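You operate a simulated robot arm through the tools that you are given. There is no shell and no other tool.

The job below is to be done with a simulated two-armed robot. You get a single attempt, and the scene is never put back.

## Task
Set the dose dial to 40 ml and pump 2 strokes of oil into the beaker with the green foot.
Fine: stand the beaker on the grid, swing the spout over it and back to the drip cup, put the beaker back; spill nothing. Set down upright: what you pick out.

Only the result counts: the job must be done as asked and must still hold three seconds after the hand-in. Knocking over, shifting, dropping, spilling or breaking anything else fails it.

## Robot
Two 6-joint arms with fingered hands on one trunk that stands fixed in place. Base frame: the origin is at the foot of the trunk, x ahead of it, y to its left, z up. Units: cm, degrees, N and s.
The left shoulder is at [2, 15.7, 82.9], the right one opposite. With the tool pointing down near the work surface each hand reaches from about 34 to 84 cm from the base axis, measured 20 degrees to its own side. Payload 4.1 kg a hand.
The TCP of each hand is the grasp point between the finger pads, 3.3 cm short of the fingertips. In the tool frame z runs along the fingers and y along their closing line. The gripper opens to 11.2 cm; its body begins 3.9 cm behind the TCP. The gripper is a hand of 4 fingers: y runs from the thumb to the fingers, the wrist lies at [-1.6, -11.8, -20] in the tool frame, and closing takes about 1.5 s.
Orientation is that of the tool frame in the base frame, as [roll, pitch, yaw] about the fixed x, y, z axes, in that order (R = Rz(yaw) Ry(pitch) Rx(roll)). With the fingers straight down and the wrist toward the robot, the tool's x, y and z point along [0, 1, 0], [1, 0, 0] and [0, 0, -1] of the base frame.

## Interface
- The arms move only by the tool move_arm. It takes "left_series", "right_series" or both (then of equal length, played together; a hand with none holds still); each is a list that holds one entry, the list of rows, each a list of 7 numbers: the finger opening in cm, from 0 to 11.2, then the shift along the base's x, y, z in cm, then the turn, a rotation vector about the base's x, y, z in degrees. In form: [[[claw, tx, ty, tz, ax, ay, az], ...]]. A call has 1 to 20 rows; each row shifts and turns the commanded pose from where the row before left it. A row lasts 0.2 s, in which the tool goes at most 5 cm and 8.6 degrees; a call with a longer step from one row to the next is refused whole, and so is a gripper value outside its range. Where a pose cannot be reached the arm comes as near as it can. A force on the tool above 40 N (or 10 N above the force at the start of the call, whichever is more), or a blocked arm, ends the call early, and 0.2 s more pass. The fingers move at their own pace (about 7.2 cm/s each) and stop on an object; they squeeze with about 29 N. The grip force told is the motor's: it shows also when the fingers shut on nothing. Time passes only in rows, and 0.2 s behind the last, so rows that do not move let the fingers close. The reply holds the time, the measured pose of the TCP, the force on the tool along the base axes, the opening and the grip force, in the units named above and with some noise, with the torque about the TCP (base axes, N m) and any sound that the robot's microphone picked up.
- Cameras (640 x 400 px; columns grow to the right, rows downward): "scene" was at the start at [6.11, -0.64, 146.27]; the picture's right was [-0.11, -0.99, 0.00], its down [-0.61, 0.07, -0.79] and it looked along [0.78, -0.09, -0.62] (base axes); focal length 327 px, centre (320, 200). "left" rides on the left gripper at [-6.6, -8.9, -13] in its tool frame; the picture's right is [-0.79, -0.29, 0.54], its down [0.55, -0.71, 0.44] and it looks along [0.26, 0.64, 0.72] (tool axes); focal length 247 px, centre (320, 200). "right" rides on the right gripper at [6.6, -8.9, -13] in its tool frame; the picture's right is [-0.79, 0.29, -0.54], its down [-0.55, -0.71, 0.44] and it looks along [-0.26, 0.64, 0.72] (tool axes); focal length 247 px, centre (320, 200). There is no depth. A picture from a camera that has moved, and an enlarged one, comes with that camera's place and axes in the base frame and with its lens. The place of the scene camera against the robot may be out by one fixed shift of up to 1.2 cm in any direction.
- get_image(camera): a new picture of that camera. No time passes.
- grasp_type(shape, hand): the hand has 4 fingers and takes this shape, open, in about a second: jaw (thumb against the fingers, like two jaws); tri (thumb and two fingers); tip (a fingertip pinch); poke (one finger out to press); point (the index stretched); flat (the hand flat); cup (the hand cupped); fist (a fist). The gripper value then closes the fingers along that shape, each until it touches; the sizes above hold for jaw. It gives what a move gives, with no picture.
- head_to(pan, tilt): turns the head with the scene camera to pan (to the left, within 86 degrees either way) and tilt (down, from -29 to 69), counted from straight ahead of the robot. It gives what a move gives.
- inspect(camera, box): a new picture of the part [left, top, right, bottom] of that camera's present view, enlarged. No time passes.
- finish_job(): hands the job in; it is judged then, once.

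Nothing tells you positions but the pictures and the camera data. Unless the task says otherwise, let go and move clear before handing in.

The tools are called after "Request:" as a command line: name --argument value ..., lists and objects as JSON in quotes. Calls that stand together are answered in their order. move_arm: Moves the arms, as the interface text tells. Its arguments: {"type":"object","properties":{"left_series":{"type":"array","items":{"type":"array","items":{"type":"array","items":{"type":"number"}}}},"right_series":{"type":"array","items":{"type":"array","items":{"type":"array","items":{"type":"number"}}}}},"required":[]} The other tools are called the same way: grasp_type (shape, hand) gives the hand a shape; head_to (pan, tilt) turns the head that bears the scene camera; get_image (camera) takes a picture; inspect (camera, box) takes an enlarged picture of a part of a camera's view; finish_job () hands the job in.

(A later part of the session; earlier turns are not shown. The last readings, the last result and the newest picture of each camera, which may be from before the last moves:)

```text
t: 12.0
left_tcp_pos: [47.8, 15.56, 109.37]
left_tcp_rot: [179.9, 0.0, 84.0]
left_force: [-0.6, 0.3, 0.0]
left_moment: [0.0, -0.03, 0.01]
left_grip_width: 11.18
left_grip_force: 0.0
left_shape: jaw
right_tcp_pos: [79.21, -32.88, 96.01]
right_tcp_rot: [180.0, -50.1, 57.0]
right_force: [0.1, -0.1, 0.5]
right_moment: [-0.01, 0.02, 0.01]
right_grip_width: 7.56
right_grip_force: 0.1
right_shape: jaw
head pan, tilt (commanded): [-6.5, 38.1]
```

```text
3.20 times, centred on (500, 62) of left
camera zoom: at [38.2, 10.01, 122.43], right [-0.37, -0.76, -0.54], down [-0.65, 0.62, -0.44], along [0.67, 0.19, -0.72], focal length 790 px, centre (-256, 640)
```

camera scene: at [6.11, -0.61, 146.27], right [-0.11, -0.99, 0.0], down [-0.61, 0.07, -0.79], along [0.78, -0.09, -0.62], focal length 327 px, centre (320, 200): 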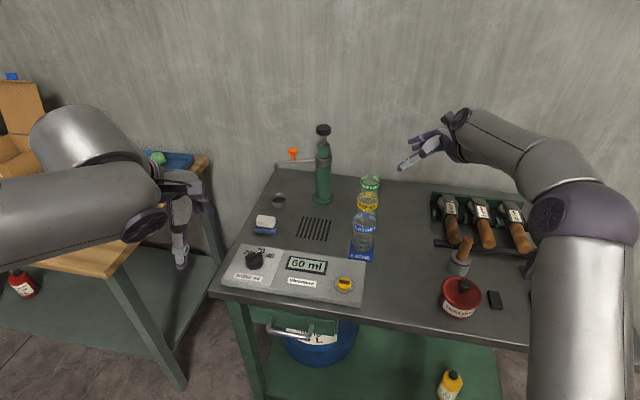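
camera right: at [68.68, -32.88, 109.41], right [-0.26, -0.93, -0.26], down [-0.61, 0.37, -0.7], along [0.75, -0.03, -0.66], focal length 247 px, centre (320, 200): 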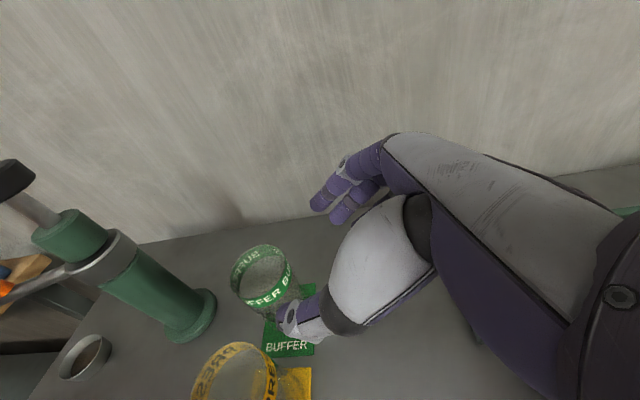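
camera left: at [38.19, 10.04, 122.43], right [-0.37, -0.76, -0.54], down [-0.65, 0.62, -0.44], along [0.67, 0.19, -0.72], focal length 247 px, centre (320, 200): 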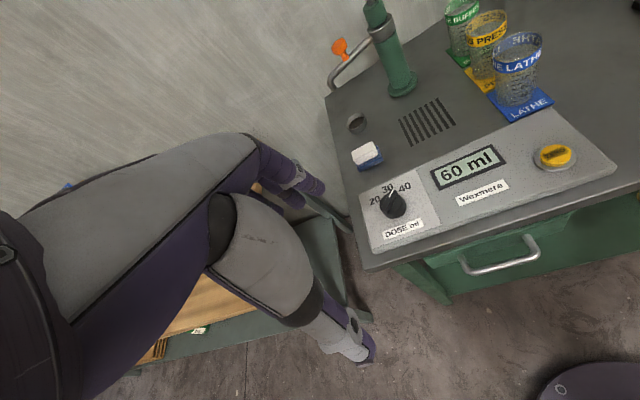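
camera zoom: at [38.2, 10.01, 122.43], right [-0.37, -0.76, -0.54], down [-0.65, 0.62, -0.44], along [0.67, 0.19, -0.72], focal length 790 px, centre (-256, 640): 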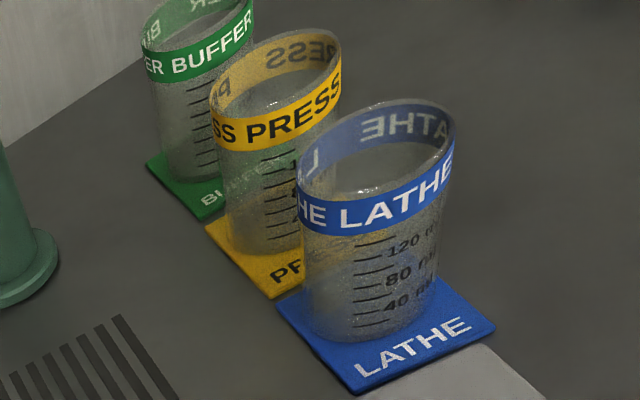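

The camera now gives the green axis at about (84.0, -25.3), in line with the approach. I'm moving 60 % of the way in and checking the thumb against the gap.

Request:
move_arm --right_series '[[[7.5, 0.7, 1.15, -1.15, 0, 0, 0], [7.5, 0.7, 1.15, -1.15, 0, 0, 0], [7.5, 0.7, 1.15, -1.15, 0, 0, 0], [7.5, 0.7, 1.15, -1.15, 0, 0, 0]]]'

Request:
get_image --camera "right"

Request:
inspect --camera "right" --box '[170, 230, 370, 400]'

Request:
inspect --camera "scene" --box '[320, 140, 440, 240]'

Request:
inspect --camera "left" --box '[430, 0, 570, 125]'

```text
t: 13.0
left_tcp_pos: [47.75, 15.66, 109.5]
left_tcp_rot: [179.9, -0.1, 84.0]
left_force: [-0.6, -0.3, 0.5]
left_moment: [0.02, 0.01, -0.03]
left_grip_width: 11.18
left_grip_force: 0.0
left_shape: jaw
right_tcp_pos: [81.98, -28.44, 91.41]
right_tcp_rot: [-180.0, -50.0, 57.0]
right_force: [-0.4, -0.2, 0.1]
right_moment: [-0.01, 0.01, 0.0]
right_grip_width: 7.56
right_grip_force: 0.1
right_shape: jaw
head pan, tilt (commanded): [-6.5, 38.1]
```

```text
taken
camera right: at [71.49, -28.35, 104.77], right [-0.26, -0.93, -0.26], down [-0.61, 0.37, -0.7], along [0.75, -0.03, -0.66], focal length 247 px, centre (320, 200)
```

right: 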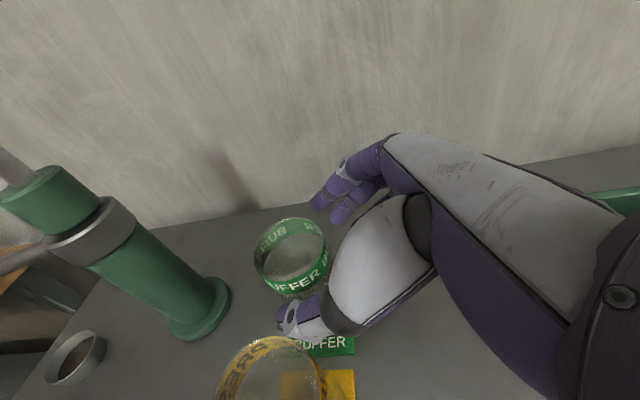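

```text
2.35 times, centred on (270, 315) of right
camera zoom: at [71.49, -28.35, 104.77], right [-0.26, -0.93, -0.26], down [-0.61, 0.37, -0.7], along [0.75, -0.03, -0.66], focal length 581 px, centre (438, -71)
```

zoom: 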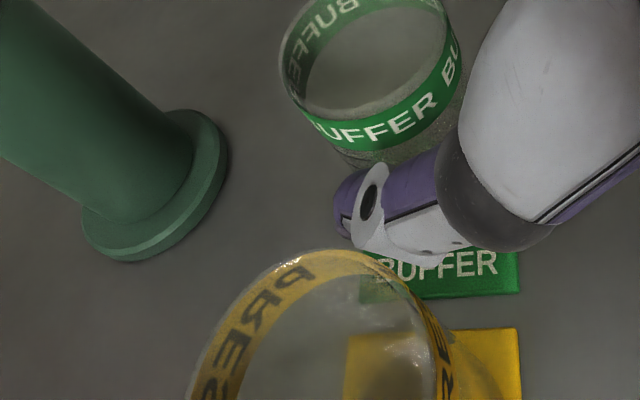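

```text
4.00 times, centred on (380, 190) of scene
camera zoom: at [6.1, -0.65, 146.27], right [-0.11, -0.99, 0.0], down [-0.61, 0.07, -0.79], along [0.78, -0.09, -0.62], focal length 1310 px, centre (80, 240)
```

zoom: 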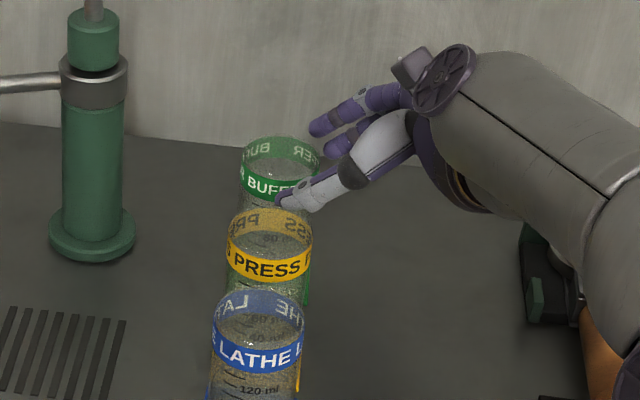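

```text
3.20 times, centred on (500, 62) of left
camera zoom: at [38.2, 10.0, 122.43], right [-0.37, -0.76, -0.54], down [-0.65, 0.62, -0.44], along [0.67, 0.19, -0.72], focal length 790 px, centre (-256, 640)
```

zoom: 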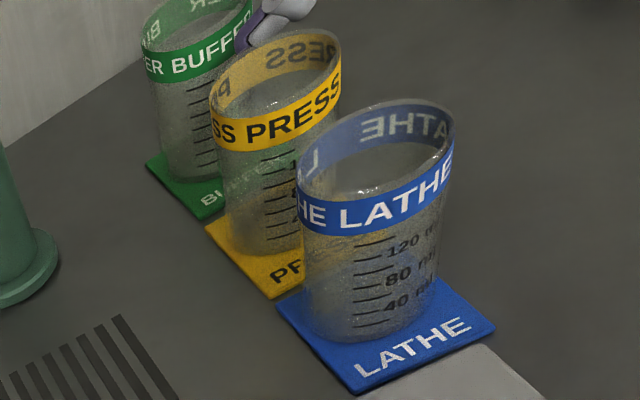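

The thumb tip is entering the gap centred between the two beakers with roughly 0.5–0.8 cm on each side. I'm narrowing the opening a touch and going in further in small steps.

Request:
move_arm --right_series '[[[7.1, 0, 0, 0, 0, 0, 0], [7.1, 0.5, 0.75, -0.65, 0, 0, 0], [7.1, 0.5, 0.8, -0.65, 0, 0, 0]]]'

Request:
get_image --camera "right"

Request:
inspect --camera "right" --box '[200, 180, 400, 380]'

Request:
inspect --camera "scene" --box '[320, 140, 440, 240]'

```text
t: 13.8
left_tcp_pos: [47.73, 15.59, 109.45]
left_tcp_rot: [-180.0, 0.0, 84.0]
left_force: [0.3, 0.1, 0.3]
left_moment: [0.0, -0.03, 0.03]
left_grip_width: 11.18
left_grip_force: 0.0
left_shape: jaw
right_tcp_pos: [82.98, -26.79, 90.02]
right_tcp_rot: [-179.9, -50.1, 57.0]
right_force: [-0.4, -0.1, -0.1]
right_moment: [0.01, -0.02, -0.01]
right_grip_width: 7.13
right_grip_force: 0.1
right_shape: jaw
head pan, tilt (commanded): [-6.5, 38.1]
```

```text
taken
camera right: at [72.46, -26.79, 103.45], right [-0.26, -0.93, -0.26], down [-0.61, 0.37, -0.7], along [0.75, -0.02, -0.66], focal length 247 px, centre (320, 200)
```

right: 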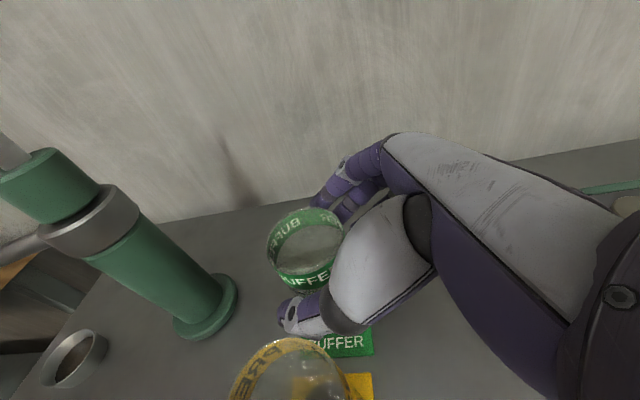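

```text
2.00 times, centred on (300, 280) of right
camera zoom: at [72.46, -26.79, 103.45], right [-0.26, -0.93, -0.26], down [-0.61, 0.37, -0.7], along [0.75, -0.02, -0.66], focal length 494 px, centre (360, 40)
```

zoom: 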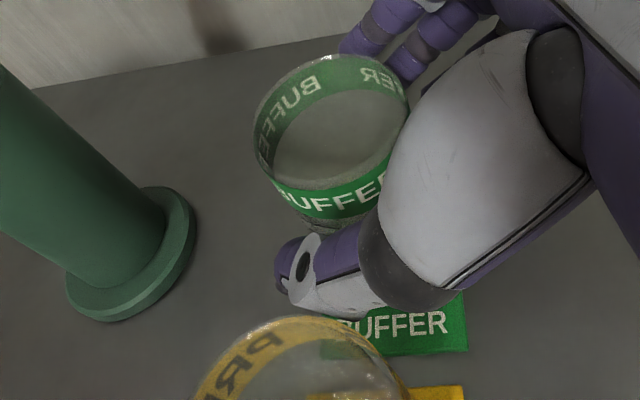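

```text
4.00 times, centred on (380, 190) of scene
camera zoom: at [6.1, -0.65, 146.27], right [-0.11, -0.99, 0.0], down [-0.61, 0.07, -0.79], along [0.78, -0.09, -0.62], focal length 1310 px, centre (80, 240)
```

zoom: 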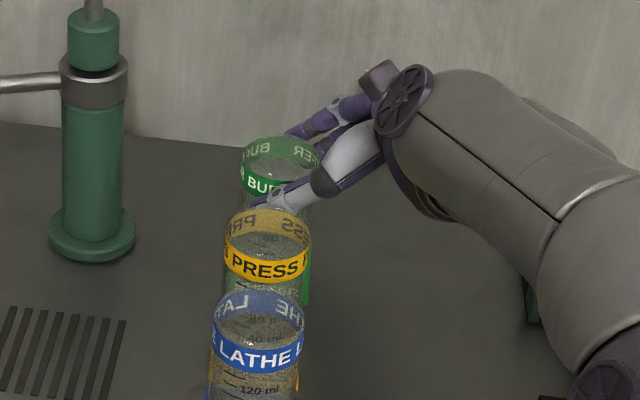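

The thumb is in the gap, with fingers behind the beaker and no contact forces. I'm going the last bit in.

Request:
move_arm --right_series '[[[7.1, 0.35, 0.52, -0.42, 0, 0, 0], [7.1, 0.35, 0.52, -0.42, 0, 0, 0]]]'

Request:
inspect --camera "right" --box '[200, 180, 400, 380]'

Request:
inspect --camera "scene" --box '[320, 140, 440, 240]'

Request:
inspect --camera "left" --box '[430, 0, 570, 125]'

```text
t: 14.4
left_tcp_pos: [47.75, 15.61, 109.52]
left_tcp_rot: [179.9, 0.0, 84.1]
left_force: [0.4, 0.9, 0.5]
left_moment: [0.0, -0.04, -0.02]
left_grip_width: 11.16
left_grip_force: 0.0
left_shape: jaw
right_tcp_pos: [83.73, -25.87, 89.19]
right_tcp_rot: [-180.0, -50.0, 57.0]
right_force: [0.1, -0.7, 0.2]
right_moment: [0.01, -0.01, -0.03]
right_grip_width: 7.1
right_grip_force: 0.0
right_shape: jaw
head pan, tilt (commanded): [-6.5, 38.1]
```

```text
2.00 times, centred on (300, 280) of right
camera zoom: at [73.13, -25.75, 102.57], right [-0.26, -0.93, -0.26], down [-0.61, 0.37, -0.7], along [0.75, -0.02, -0.66], focal length 494 px, centre (360, 40)
```

zoom: 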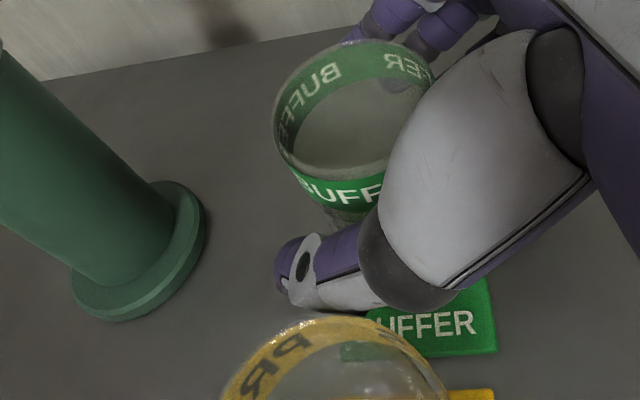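

```text
4.00 times, centred on (380, 190) of scene
camera zoom: at [6.1, -0.65, 146.27], right [-0.11, -0.99, 0.0], down [-0.61, 0.07, -0.79], along [0.78, -0.09, -0.62], focal length 1310 px, centre (80, 240)
```

zoom: 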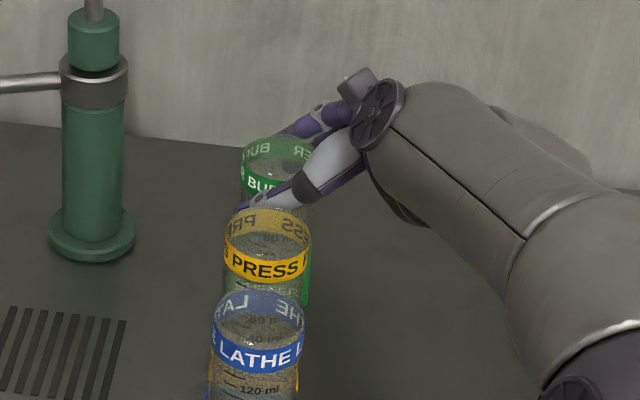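

```text
3.20 times, centred on (500, 62) of left
camera zoom: at [38.2, 10.01, 122.43], right [-0.37, -0.76, -0.54], down [-0.65, 0.62, -0.44], along [0.67, 0.19, -0.72], focal length 790 px, centre (-256, 640)
```

zoom: 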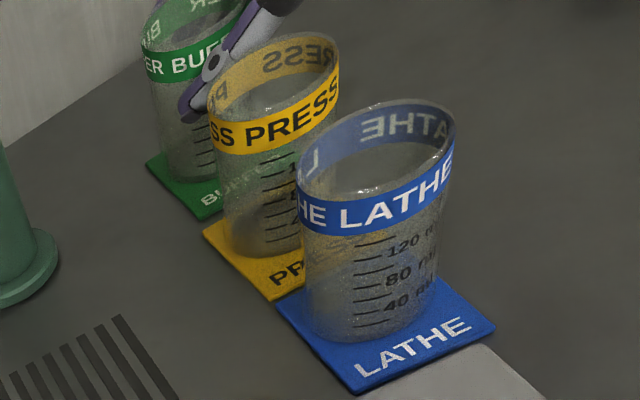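

The yellow beaker's outline may have moved very slightly between pictures, so I'm checking at higher zoom before going on.

Request:
inspect --camera "left" --box '[460, 20, 540, 110]'

Request:
inspect --camera "scene" --box '[345, 165, 395, 225]'

Request:
inspect --camera "right" --box '[240, 280, 400, 400]'

```text
4.44 times, centred on (500, 65) of left
camera zoom: at [38.2, 10.01, 122.43], right [-0.37, -0.76, -0.54], down [-0.65, 0.62, -0.44], along [0.67, 0.19, -0.72], focal length 1098 px, centre (-480, 800)
```

zoom: 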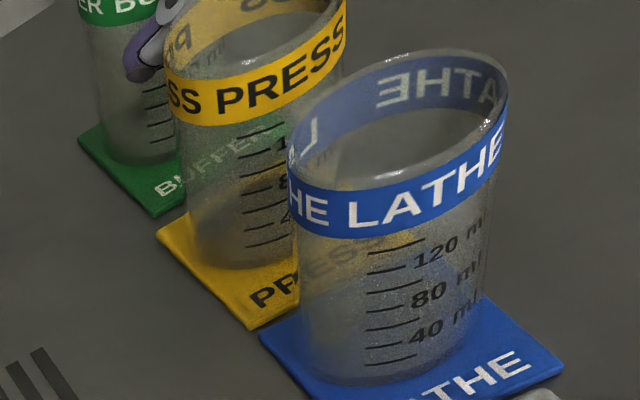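

```text
6.67 times, centred on (370, 195) of scene
camera zoom: at [6.1, -0.65, 146.27], right [-0.11, -0.99, 0.0], down [-0.61, 0.07, -0.79], along [0.78, -0.09, -0.62], focal length 2182 px, centre (-13, 233)
```

zoom: 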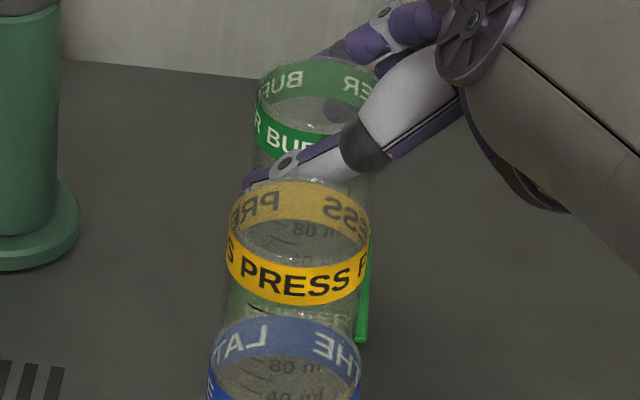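

```text
3.33 times, centred on (320, 340) of right
camera zoom: at [73.13, -25.75, 102.57], right [-0.26, -0.93, -0.26], down [-0.61, 0.37, -0.7], along [0.75, -0.02, -0.66], focal length 823 px, centre (320, -267)
```

zoom: 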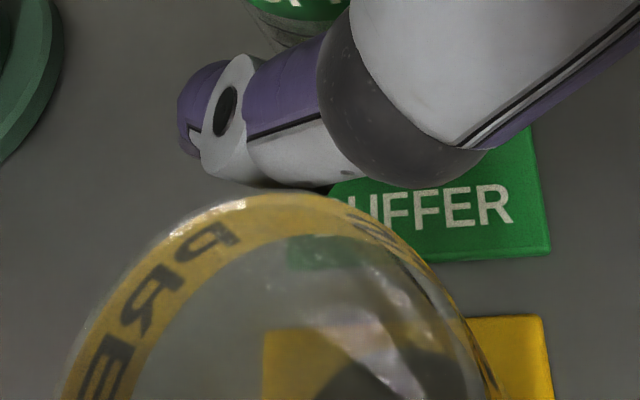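

The thumb side is right against the yellow rim and has nudged it by a few millimetres; the coloured square clearly belongs to the beaker itself (its foot). Closing now draws the thumb away from the yellow beaker onto the green one.

Request:
move_arm --right_series '[[[6.4, 0.1, -0.05, 0, 0, 0, 0], [5.8, 0, 0, 0, 0, 0, 0], [5.4, 0, 0, 0, 0, 0, 0], [5.0, 0, 0, 0, 0, 0, 0], [5.0, 0, 0, 0, 0, 0, 0]]]'

Request:
inspect --camera "left" --box '[430, 0, 570, 125]'

Request:
inspect --camera "scene" --box '[345, 165, 395, 225]'

Request:
inspect --camera "right" --box '[200, 180, 400, 380]'

```text
t: 15.6
left_tcp_pos: [47.83, 15.62, 109.38]
left_tcp_rot: [-180.0, 0.0, 84.0]
left_force: [0.2, 0.0, 0.3]
left_moment: [0.02, 0.01, -0.01]
left_grip_width: 11.14
left_grip_force: 0.1
left_shape: jaw
right_tcp_pos: [83.78, -25.82, 89.33]
right_tcp_rot: [180.0, -50.0, 57.0]
right_force: [0.5, -0.7, 0.6]
right_moment: [-0.05, -0.01, 0.02]
right_grip_width: 5.12
right_grip_force: 0.0
right_shape: jaw
head pan, tilt (commanded): [-6.5, 38.1]
```

```text
3.20 times, centred on (500, 62) of left
camera zoom: at [38.21, 10.01, 122.43], right [-0.37, -0.76, -0.54], down [-0.65, 0.62, -0.44], along [0.67, 0.19, -0.72], focal length 790 px, centre (-256, 640)
```

zoom: 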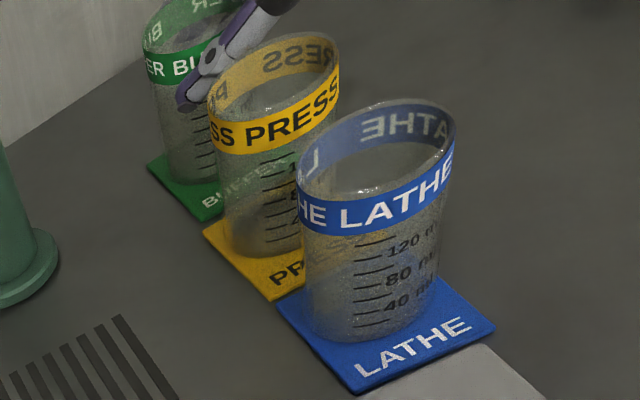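

```text
6.67 times, centred on (370, 195) of scene
camera zoom: at [6.11, -0.65, 146.27], right [-0.11, -0.99, 0.0], down [-0.61, 0.07, -0.79], along [0.78, -0.09, -0.62], focal length 2182 px, centre (-13, 233)
```

zoom: 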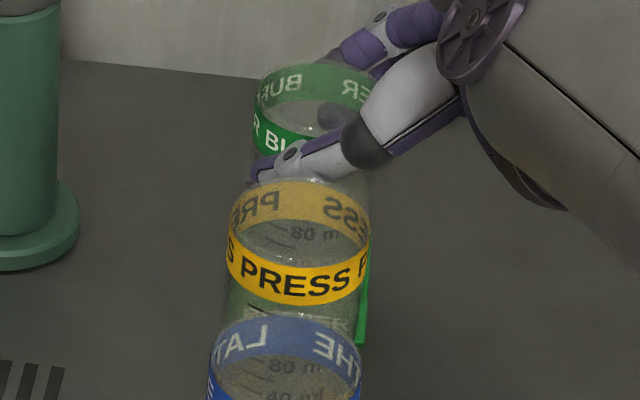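

```text
2.00 times, centred on (300, 280) of right
camera zoom: at [73.24, -25.8, 102.6], right [-0.26, -0.93, -0.26], down [-0.61, 0.37, -0.7], along [0.75, -0.02, -0.66], focal length 494 px, centre (360, 40)
```

zoom: 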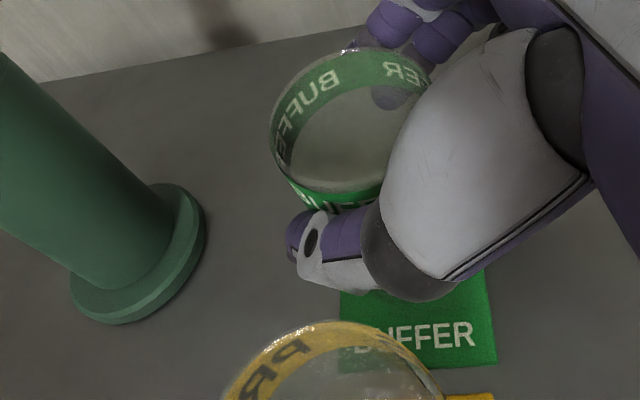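

No squeeze yet at 5.1 cm, so the beaker is slimmer than I thought. I'm closing further until the grip force builds.

Request:
move_arm --right_series '[[[4.6, 0, 0, 0, 0, 0, 0], [4.2, 0, 0, 0, 0, 0, 0], [3.8, 0, 0, 0, 0, 0, 0], [3.4, 0, 0, 0, 0, 0, 0], [3.0, 0, 0, 0, 0, 0, 0], [3.0, 0, 0, 0, 0, 0, 0]]]'

Request:
inspect --camera "left" --box '[430, 0, 570, 125]'

Request:
inspect --camera "scene" --box '[345, 165, 395, 225]'

Request:
inspect --camera "right" --box '[200, 180, 400, 380]'

```text
t: 17.0
left_tcp_pos: [47.76, 15.61, 109.45]
left_tcp_rot: [-180.0, 0.0, 84.0]
left_force: [0.9, 0.6, -1.2]
left_moment: [-0.01, -0.03, 0.0]
left_grip_width: 11.17
left_grip_force: 0.1
left_shape: jaw
right_tcp_pos: [83.8, -25.76, 89.24]
right_tcp_rot: [179.9, -50.1, 57.0]
right_force: [-0.1, 0.8, 0.5]
right_moment: [-0.01, -0.03, 0.02]
right_grip_width: 4.67
right_grip_force: 29.2
right_shape: jaw
head pan, tilt (commanded): [-6.5, 38.1]
```

```text
3.20 times, centred on (500, 62) of left
camera zoom: at [38.21, 10.01, 122.43], right [-0.37, -0.76, -0.54], down [-0.65, 0.62, -0.44], along [0.67, 0.19, -0.72], focal length 790 px, centre (-256, 640)
```

zoom: 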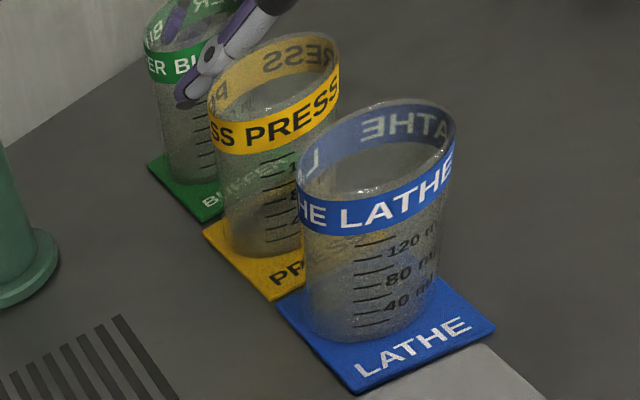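

```text
6.67 times, centred on (370, 195) of scene
camera zoom: at [6.11, -0.64, 146.27], right [-0.11, -0.99, 0.0], down [-0.61, 0.07, -0.79], along [0.78, -0.09, -0.62], focal length 2182 px, centre (-13, 233)
```

zoom: 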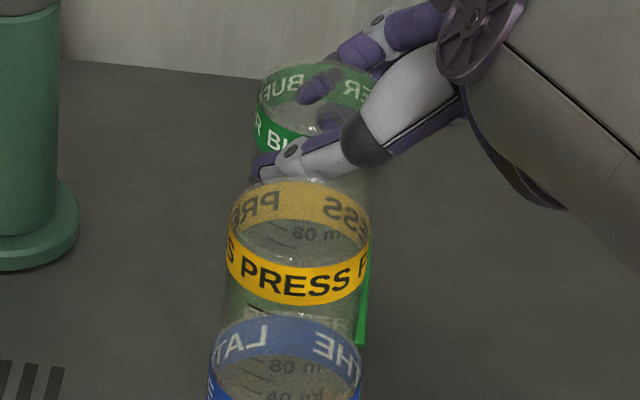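

```text
2.00 times, centred on (300, 280) of right
camera zoom: at [73.24, -25.8, 102.6], right [-0.26, -0.93, -0.26], down [-0.61, 0.37, -0.7], along [0.75, -0.02, -0.66], focal length 494 px, centre (360, 40)
```

zoom: 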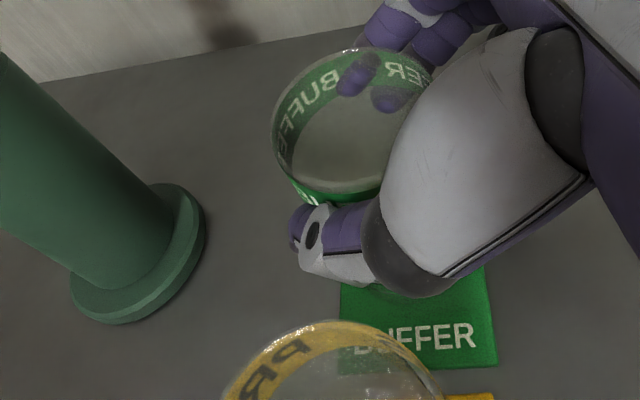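

The grip force is 29 N on the green beaker. I'm lifting it straight up a few centimetres and checking that only the green one moves.

Request:
move_arm --right_series '[[[3.0, 0, 0, 0.5, 0, 0, 0], [3.0, 0, 0, 0.8, 0, 0, 0], [3.0, 0, 0, 1.0, 0, 0, 0], [3.0, 0, 0, 1.0, 0, 0, 0], [3.0, 0, 0, 0.7, 0, 0, 0]]]'

Request:
inspect --camera "left" --box '[430, 0, 570, 125]'

Request:
inspect --camera "scene" --box '[320, 140, 440, 240]'

Request:
get_image --camera "right"

```text
t: 18.2
left_tcp_pos: [47.74, 15.52, 109.37]
left_tcp_rot: [-179.9, -0.1, 84.1]
left_force: [0.5, -0.3, 0.2]
left_moment: [0.01, 0.02, 0.06]
left_grip_width: 11.14
left_grip_force: 0.1
left_shape: jaw
right_tcp_pos: [83.75, -25.79, 93.18]
right_tcp_rot: [-179.9, -50.0, 57.1]
right_force: [-0.5, -0.4, -1.2]
right_moment: [-0.05, -0.02, 0.0]
right_grip_width: 4.7
right_grip_force: 28.8
right_shape: jaw
head pan, tilt (commanded): [-6.5, 38.1]
```

```text
3.20 times, centred on (500, 62) of left
camera zoom: at [38.22, 10.01, 122.43], right [-0.37, -0.76, -0.54], down [-0.65, 0.62, -0.44], along [0.67, 0.19, -0.72], focal length 790 px, centre (-256, 640)
```

zoom: 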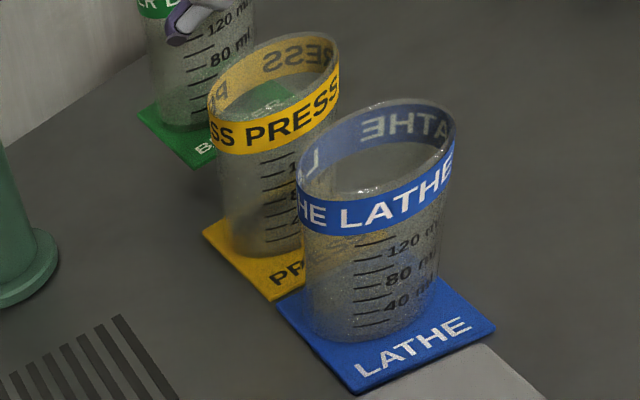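

```text
4.00 times, centred on (380, 190) of scene
camera zoom: at [6.12, -0.65, 146.27], right [-0.11, -0.99, 0.0], down [-0.61, 0.07, -0.79], along [0.78, -0.09, -0.62], focal length 1310 px, centre (80, 240)
```

zoom: 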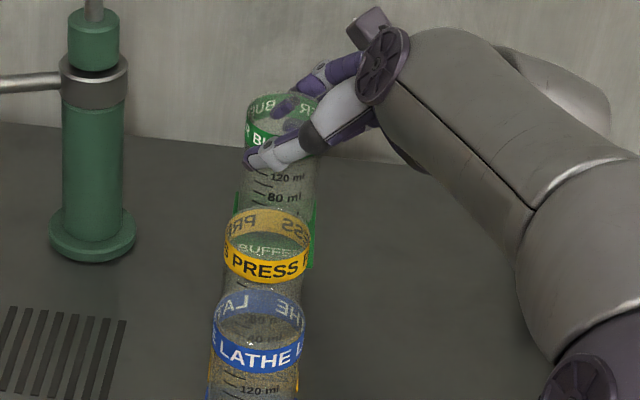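

```text
taken
camera right: at [73.2, -25.8, 106.63], right [-0.26, -0.93, -0.26], down [-0.61, 0.37, -0.7], along [0.75, -0.03, -0.66], focal length 247 px, centre (320, 200)
```

right: 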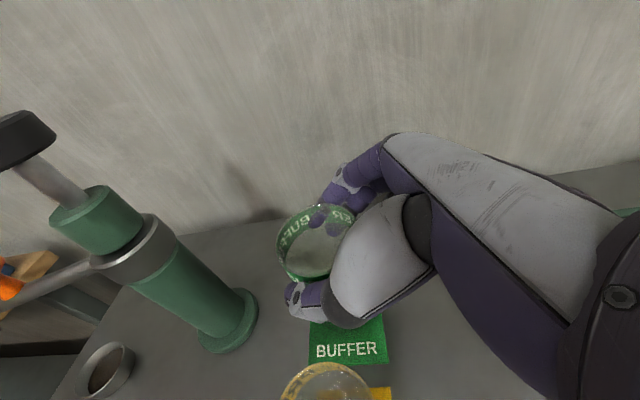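

The beaker lifts cleanly and upright together with its green foot. I'm moving it left between the pump and the yellow beaker, then diagonally to above the grid with a small -20° turn.

Request:
move_arm --right_series '[[[3.0, 0, 0.8, 0.1, 0, 0, 0], [3.0, 0, 1.4, 0.1, 0, 0, 0], [3.0, 0, 1.6, 0, 0, 0, 0], [3.0, 0, 1.6, 0, 0, 0, 0], [3.0, 0, 1.4, 0, 0, 0, 0], [3.0, -0.6, 1.2, 0, 0, 0, 0]]]'

Request:
inspect --camera "scene" --box '[280, 120, 440, 240]'

Request:
inspect --camera "left" --box '[360, 0, 560, 140]'

```text
t: 19.6
left_tcp_pos: [47.64, 15.59, 109.48]
left_tcp_rot: [-180.0, 0.0, 84.0]
left_force: [1.1, 0.4, 0.6]
left_moment: [0.01, 0.0, 0.01]
left_grip_width: 11.17
left_grip_force: 0.1
left_shape: jaw
right_tcp_pos: [83.14, -17.84, 93.47]
right_tcp_rot: [180.0, -50.0, 57.1]
right_force: [-1.4, 0.1, -0.6]
right_moment: [0.01, -0.03, 0.01]
right_grip_width: 4.66
right_grip_force: 29.2
right_shape: jaw
head pan, tilt (commanded): [-6.5, 38.1]
```

```text
3.33 times, centred on (360, 180) of scene
camera zoom: at [6.12, -0.64, 146.27], right [-0.11, -0.99, 0.0], down [-0.61, 0.07, -0.79], along [0.78, -0.09, -0.62], focal length 1091 px, centre (187, 267)
```

zoom: 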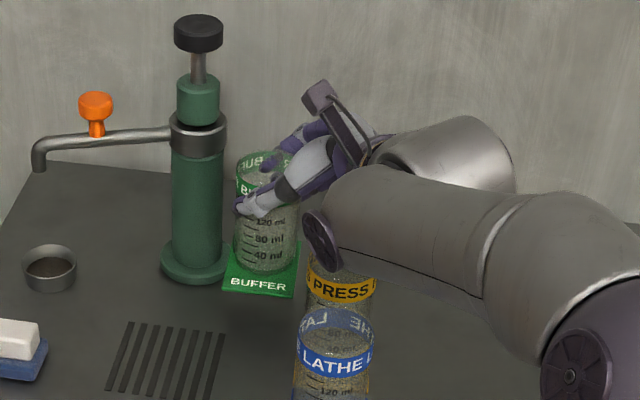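

```text
2.86 times, centred on (460, 70) of left
camera zoom: at [38.21, 10.01, 122.43], right [-0.37, -0.76, -0.54], down [-0.65, 0.62, -0.44], along [0.67, 0.19, -0.72], focal length 706 px, centre (-80, 571)
```

zoom: 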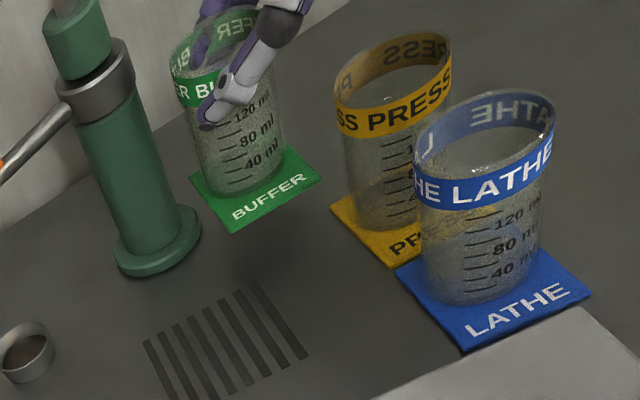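

The beaker hangs upright and clear of both pump and yellow. I'm continuing to above the grid.

Request:
move_arm --right_series '[[[3.0, -1.3, 0.8, 0, 0, 0, 0], [3.0, -1.3, 0.8, 0, 0, 0, 0], [3.0, -0.9, 1.4, 0, 0, 0, 0], [3.0, -0.9, 1.5, 0, 0, 0, -3], [3.0, -0.9, 1.5, 0, 0, 0, -5], [3.0, -0.9, 1.5, 0, 0, 0, -5], [3.0, -0.9, 1.5, 0, 0, 0, -5], [3.0, -0.8, 1.4, 0, 0, 0, -2], [3.0, 0, 0, -0.5, 0, 0, 0]]]'

Request:
get_image --camera "right"

Request:
inspect --camera "scene" --box '[260, 150, 420, 270]'

Request:
inspect --camera "left" --box '[360, 0, 560, 140]'

```text
t: 21.6
left_tcp_pos: [47.72, 15.61, 109.38]
left_tcp_rot: [-180.0, 0.0, 84.1]
left_force: [-0.4, -0.9, 0.3]
left_moment: [-0.02, 0.02, -0.01]
left_grip_width: 11.17
left_grip_force: 0.1
left_shape: jaw
right_tcp_pos: [81.75, -14.71, 94.63]
right_tcp_rot: [-179.7, -49.0, 41.0]
right_force: [-0.3, -0.2, -0.8]
right_moment: [-0.03, -0.02, -0.01]
right_grip_width: 4.68
right_grip_force: 28.9
right_shape: jaw
right hand out of reach, approached as far as the arm can: row 1, 2, 3, 4, 5, 6
head pan, tilt (commanded): [-6.5, 38.1]
```

```text
taken
camera right: at [71.87, -11.58, 108.11], right [-0.51, -0.83, -0.24], down [-0.5, 0.51, -0.7], along [0.7, -0.24, -0.67], focal length 247 px, centre (320, 200)
```

right: 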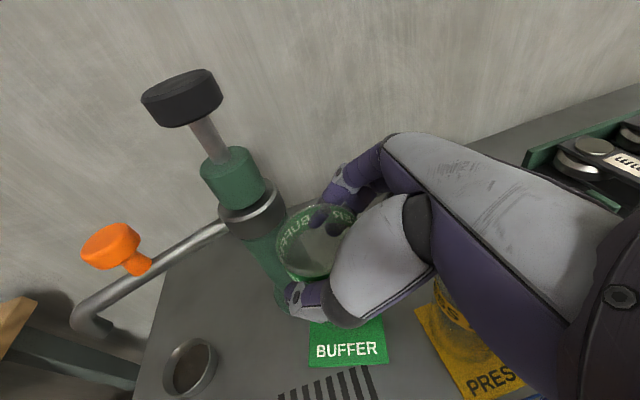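

```text
3.33 times, centred on (340, 210) of scene
camera zoom: at [6.11, -0.65, 146.27], right [-0.11, -0.99, 0.0], down [-0.61, 0.07, -0.79], along [0.78, -0.09, -0.62], focal length 1091 px, centre (253, 167)
```

zoom: 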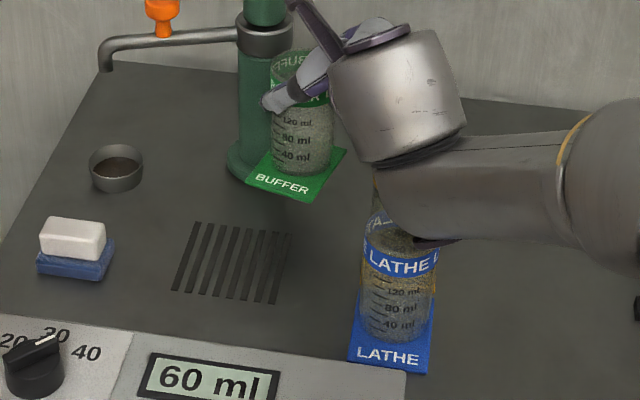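

```text
2.86 times, centred on (460, 70) of left
camera zoom: at [38.21, 10.01, 122.43], right [-0.37, -0.76, -0.54], down [-0.65, 0.62, -0.44], along [0.67, 0.19, -0.72], focal length 706 px, centre (-80, 571)
```

zoom: 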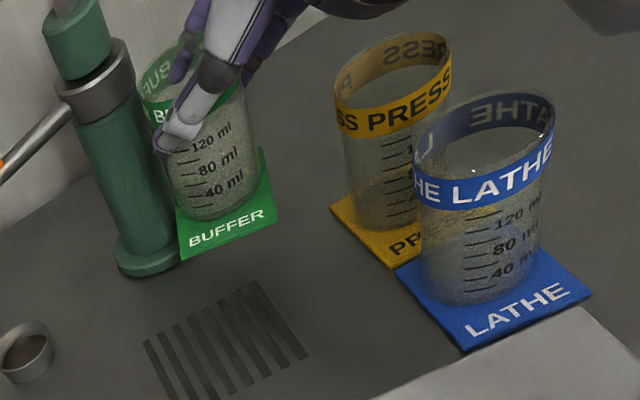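

The arm could not follow that orientation closer in and lags at (81.8, -14.7), still holding the beaker upright and clear. I'm sending one cautious row to see where the commanded pose is.

Request:
move_arm --right_series '[[[3.0, 0, -3.0, 0.5, 0, 0, 0]]]'

Request:
inspect --camera "left" --box '[360, 0, 560, 140]'

```text
t: 22.0
left_tcp_pos: [47.71, 15.6, 109.52]
left_tcp_rot: [-180.0, 0.0, 83.9]
left_force: [-0.4, 0.6, 0.1]
left_moment: [-0.03, -0.01, -0.02]
left_grip_width: 11.19
left_grip_force: 0.0
left_shape: jaw
right_tcp_pos: [81.77, -17.51, 95.06]
right_tcp_rot: [-179.8, -48.8, 41.2]
right_force: [-0.3, -0.3, -2.0]
right_moment: [0.02, 0.02, 0.02]
right_grip_width: 4.63
right_grip_force: 28.7
right_shape: jaw
head pan, tilt (commanded): [-6.5, 38.1]
```

```text
2.86 times, centred on (460, 70) of left
camera zoom: at [38.22, 10.04, 122.42], right [-0.37, -0.76, -0.54], down [-0.65, 0.62, -0.44], along [0.67, 0.19, -0.72], focal length 706 px, centre (-80, 571)
```

zoom: 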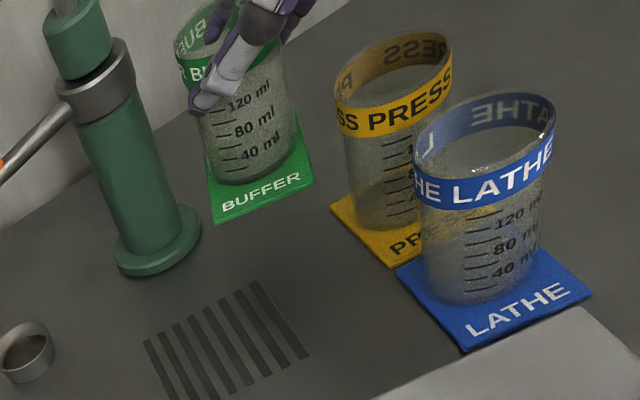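

The arm continues from where it actually is, now at (81.8, -17.5), with free room all round. I'm correcting the 1° tilt and turning the hand about vertical here, so it can come in from the front for the grid.

Request:
move_arm --right_series '[[[3.0, 0, 0, 0, 0.79, -0.9, 0], [3.0, 0, 0, 0, 0, 0, -6], [3.0, 0, 0, 0, 0, 0, -7], [3.0, 0, 0, 0, 0, 0, -7], [3.0, 0, 0, 0, 0, 0, -7], [3.0, 0, 0, 0, 0, 0, -4]]]'

Request:
inspect --camera "left" --box '[360, 0, 560, 140]'

Request:
inspect --camera "scene" --box '[260, 130, 420, 250]'

```text
t: 23.4
left_tcp_pos: [47.72, 15.56, 109.35]
left_tcp_rot: [180.0, 0.0, 84.0]
left_force: [0.0, -0.1, 0.4]
left_moment: [-0.01, -0.02, -0.01]
left_grip_width: 11.19
left_grip_force: 0.0
left_shape: jaw
right_tcp_pos: [81.88, -17.53, 95.22]
right_tcp_rot: [-179.7, -50.1, 10.0]
right_force: [-0.4, -0.2, -1.1]
right_moment: [-0.03, 0.03, 0.01]
right_grip_width: 4.67
right_grip_force: 29.2
right_shape: jaw
right hand out of reach, approached as far as the arm can: row 1
head pan, tilt (commanded): [-6.5, 38.1]
```

```text
2.86 times, centred on (460, 70) of left
camera zoom: at [38.2, 10.0, 122.43], right [-0.37, -0.76, -0.54], down [-0.65, 0.62, -0.44], along [0.67, 0.19, -0.72], focal length 706 px, centre (-80, 571)
```

zoom: 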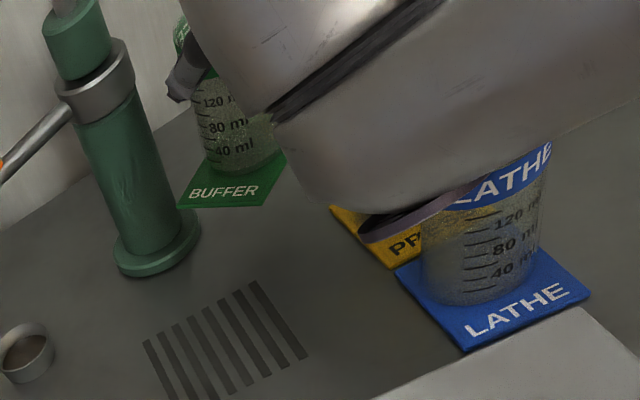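

```text
3.33 times, centred on (340, 190) of scene
camera zoom: at [6.11, -0.66, 146.27], right [-0.11, -0.99, 0.0], down [-0.61, 0.07, -0.79], along [0.78, -0.09, -0.62], focal length 1091 px, centre (253, 233)
```

zoom: 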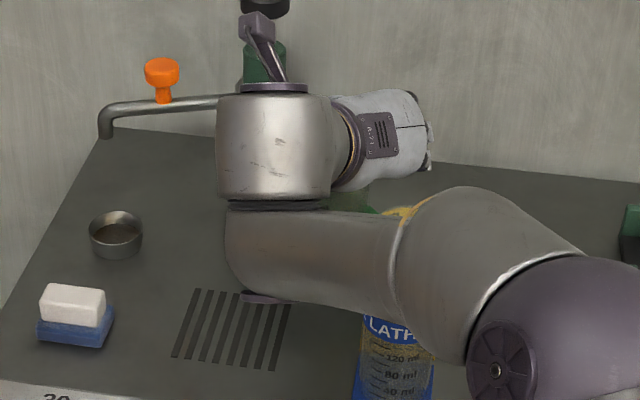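

The hand now comes from the front with good clearance above the beakers. I'm moving diagonally at this height to above the grid.

Request:
move_arm --right_series '[[[3.0, -0.8, 1.2, 0, 0, 0, 0], [3.0, -0.9, 1.5, 0, 0, 0, -1.5], [3.0, -1.0, 1.5, 0, 0, 0, -2], [3.0, -1.0, 1.5, 0, 0, 0, -2], [3.0, -1.0, 1.5, 0, 0, 0, -2], [3.0, -1.0, 1.5, 0, 0, 0, -1.5], [3.0, -0.9, 1.4, 0, 0, 0, 0]]]'

Request:
get_image --camera "right"

Request:
inspect --camera "left" --box '[340, 0, 580, 180]'

Request:
get_image --camera "scene"

```text
t: 25.0
left_tcp_pos: [47.8, 15.68, 109.42]
left_tcp_rot: [180.0, 0.0, 84.1]
left_force: [0.2, -0.5, 0.4]
left_moment: [0.0, 0.01, -0.03]
left_grip_width: 11.17
left_grip_force: 0.0
left_shape: jaw
right_tcp_pos: [77.05, -6.91, 95.93]
right_tcp_rot: [-179.8, -49.8, 1.0]
right_force: [0.3, -0.3, -1.5]
right_moment: [0.0, 0.02, 0.0]
right_grip_width: 4.66
right_grip_force: 29.0
right_shape: jaw
right hand out of reach, approached as far as the arm can: row 3, 4, 5, 6, 7
head pan, tilt (commanded): [-6.5, 38.1]
```

```text
taken
camera right: at [71.22, 1.75, 109.36], right [-0.92, -0.3, -0.26], down [-0.04, 0.71, -0.7], along [0.4, -0.63, -0.66], focal length 247 px, centre (320, 200)
```

right: 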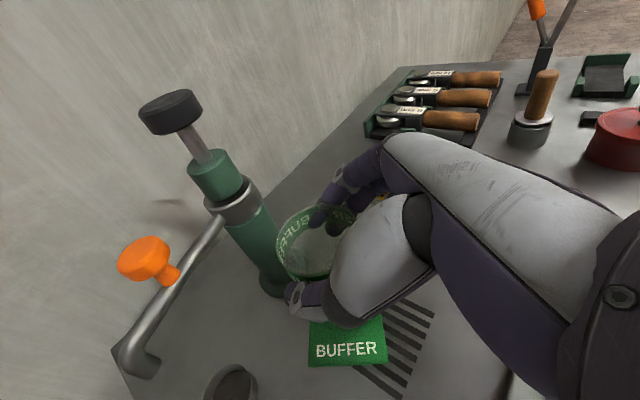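

```text
2.22 times, centred on (460, 90) of left
camera zoom: at [38.22, 9.99, 122.43], right [-0.37, -0.76, -0.54], down [-0.65, 0.62, -0.44], along [0.67, 0.19, -0.72], focal length 549 px, centre (9, 444)
```

zoom: 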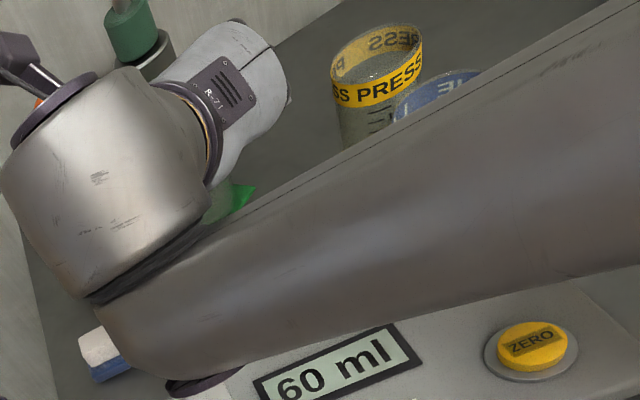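

```text
taken
camera scene: at [6.12, -0.66, 146.27], right [-0.11, -0.99, 0.0], down [-0.61, 0.07, -0.79], along [0.78, -0.09, -0.62], focal length 327 px, centre (320, 200)
```

scene: 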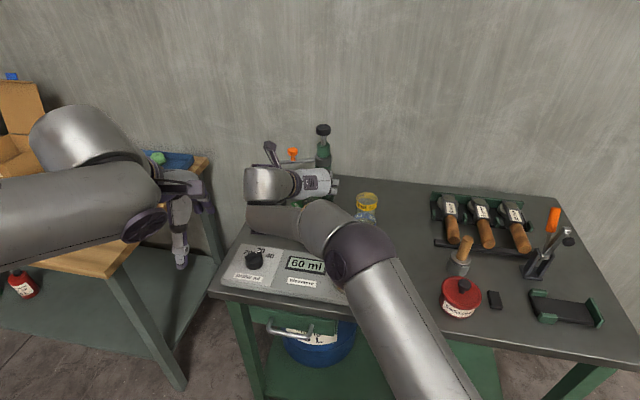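

The beaker is over the grid, roughly 1.5 cm too far back and 6.7 cm too high. I'm lowering gradually while pulling toward the robot.

Request:
move_arm --right_series '[[[3.0, -0.3, -0.1, -0.8, 0, 0, 0], [3.0, -0.4, -0.1, -1.0, 0, 0, 0], [3.0, -0.4, -0.1, -1.0, 0, 0, 0], [3.0, -0.4, 0, -1.0, 0, 0, 0]]]'

Request:
get_image --camera "right"

Request:
inspect --camera "left" --box '[340, 0, 580, 180]'

```text
t: 26.0
left_tcp_pos: [47.72, 15.59, 109.51]
left_tcp_rot: [180.0, 0.1, 83.9]
left_force: [0.3, 0.3, -0.2]
left_moment: [-0.01, -0.01, 0.0]
left_grip_width: 11.19
left_grip_force: 0.0
left_shape: jaw
right_tcp_pos: [78.03, -6.42, 93.05]
right_tcp_rot: [-179.9, -49.9, 1.2]
right_force: [-0.1, -0.4, -1.0]
right_moment: [-0.05, 0.01, -0.01]
right_grip_width: 4.67
right_grip_force: 28.9
right_shape: jaw
right hand out of reach, approached as far as the arm can: row 1, 2, 3, 4
head pan, tilt (commanded): [-6.5, 38.1]
```

```text
taken
camera right: at [72.17, 2.21, 106.51], right [-0.92, -0.31, -0.26], down [-0.04, 0.71, -0.7], along [0.4, -0.63, -0.66], focal length 247 px, centre (320, 200)
```

right: 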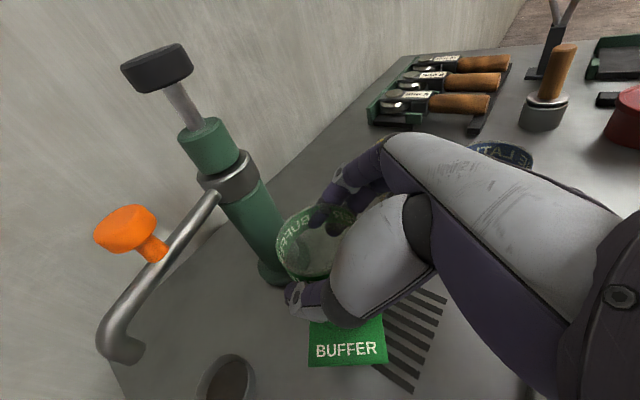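

```text
2.22 times, centred on (460, 90) of left
camera zoom: at [38.2, 10.01, 122.43], right [-0.37, -0.76, -0.54], down [-0.65, 0.62, -0.44], along [0.67, 0.19, -0.72], focal length 549 px, centre (9, 444)
```

zoom: 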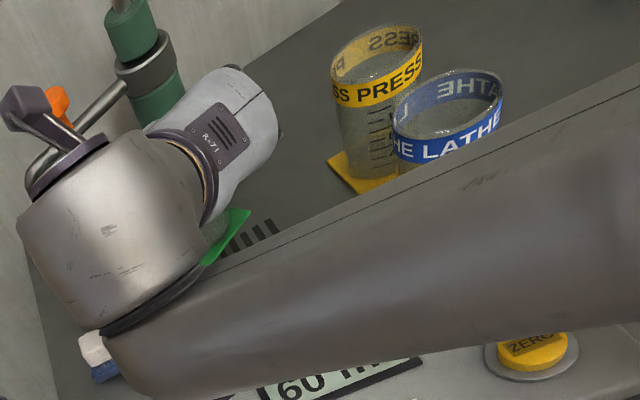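

The shoulder-to-wrist distance sits at a constant 66.7 cm, so the elbow seems to be on the wrong side of straight, against its stop. I'm raising the empty beaker until the arm is stretched, then pulling in so that the elbow folds the normal way.

Request:
move_arm --right_series '[[[3.0, 0, 0, 1.5, 0, 0, 0], [3.0, 0, 0, 1.8, 0, 0, 0], [3.0, 0, 0, 1.8, 0, 0, 0], [3.0, 0, 0, 1.8, 0, 0, 0], [3.0, 0, 0, 1.8, 0, 0, 0]]]'

Request:
get_image --camera "scene"

Request:
get_image --camera "right"

```text
t: 27.2
left_tcp_pos: [47.7, 15.59, 109.6]
left_tcp_rot: [-180.0, 0.1, 84.0]
left_force: [1.0, 0.6, -0.6]
left_moment: [0.01, 0.01, -0.03]
left_grip_width: 11.17
left_grip_force: 0.0
left_shape: jaw
right_tcp_pos: [77.95, -6.53, 101.7]
right_tcp_rot: [-179.8, -50.0, 1.1]
right_force: [0.5, 0.4, -1.3]
right_moment: [-0.01, -0.01, 0.03]
right_grip_width: 4.66
right_grip_force: 29.3
right_shape: jaw
head pan, tilt (commanded): [-6.5, 38.1]
```

```text
taken
camera scene: at [6.12, -0.65, 146.27], right [-0.11, -0.99, 0.0], down [-0.61, 0.07, -0.79], along [0.78, -0.09, -0.62], focal length 327 px, centre (320, 200)
```

scene: 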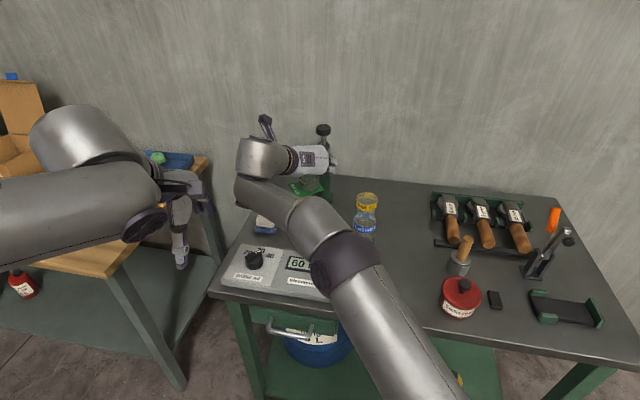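

```text
taken
camera right: at [72.09, 2.22, 115.17], right [-0.91, -0.31, -0.26], down [-0.04, 0.71, -0.7], along [0.4, -0.63, -0.66], focal length 247 px, centre (320, 200)
```

right: 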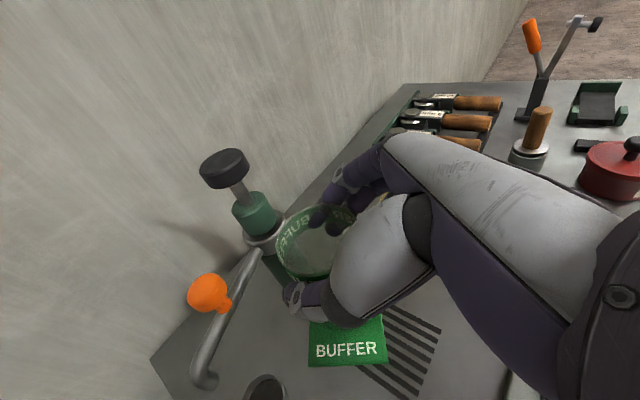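

The arm stretched further without trouble, so I'm probing by pulling the beaker toward the robot at this height, well above everything.

Request:
move_arm --right_series '[[[3.0, -1.5, 0, 0, 0, 0, 0], [3.0, -1.8, 0, 0, 0, 0, 0], [3.0, -1.8, 0, 0, 0, 0, 0], [3.0, -1.8, 0, 0, 0, 0, 0], [3.0, -1.8, 0, 0, 0, 0, 0]]]'

Request:
get_image --camera "scene"

```text
t: 28.4
left_tcp_pos: [47.77, 15.61, 109.51]
left_tcp_rot: [-180.0, 0.0, 84.0]
left_force: [-0.1, 0.9, -0.1]
left_moment: [-0.02, -0.01, 0.02]
left_grip_width: 11.17
left_grip_force: 0.0
left_shape: jaw
right_tcp_pos: [72.2, -5.67, 103.65]
right_tcp_rot: [-179.7, -49.7, 0.9]
right_force: [-0.5, -0.3, -1.4]
right_moment: [0.01, 0.03, -0.01]
right_grip_width: 4.65
right_grip_force: 29.2
right_shape: jaw
right hand out of reach, approached as far as the arm can: row 3, 4, 5
head pan, tilt (commanded): [-6.5, 38.1]
```

```text
taken
camera scene: at [6.13, -0.65, 146.27], right [-0.11, -0.99, 0.0], down [-0.61, 0.07, -0.79], along [0.78, -0.09, -0.62], focal length 327 px, centre (320, 200)
```

scene: 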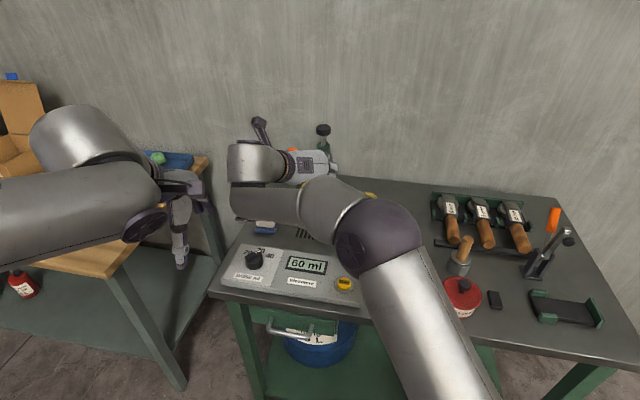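

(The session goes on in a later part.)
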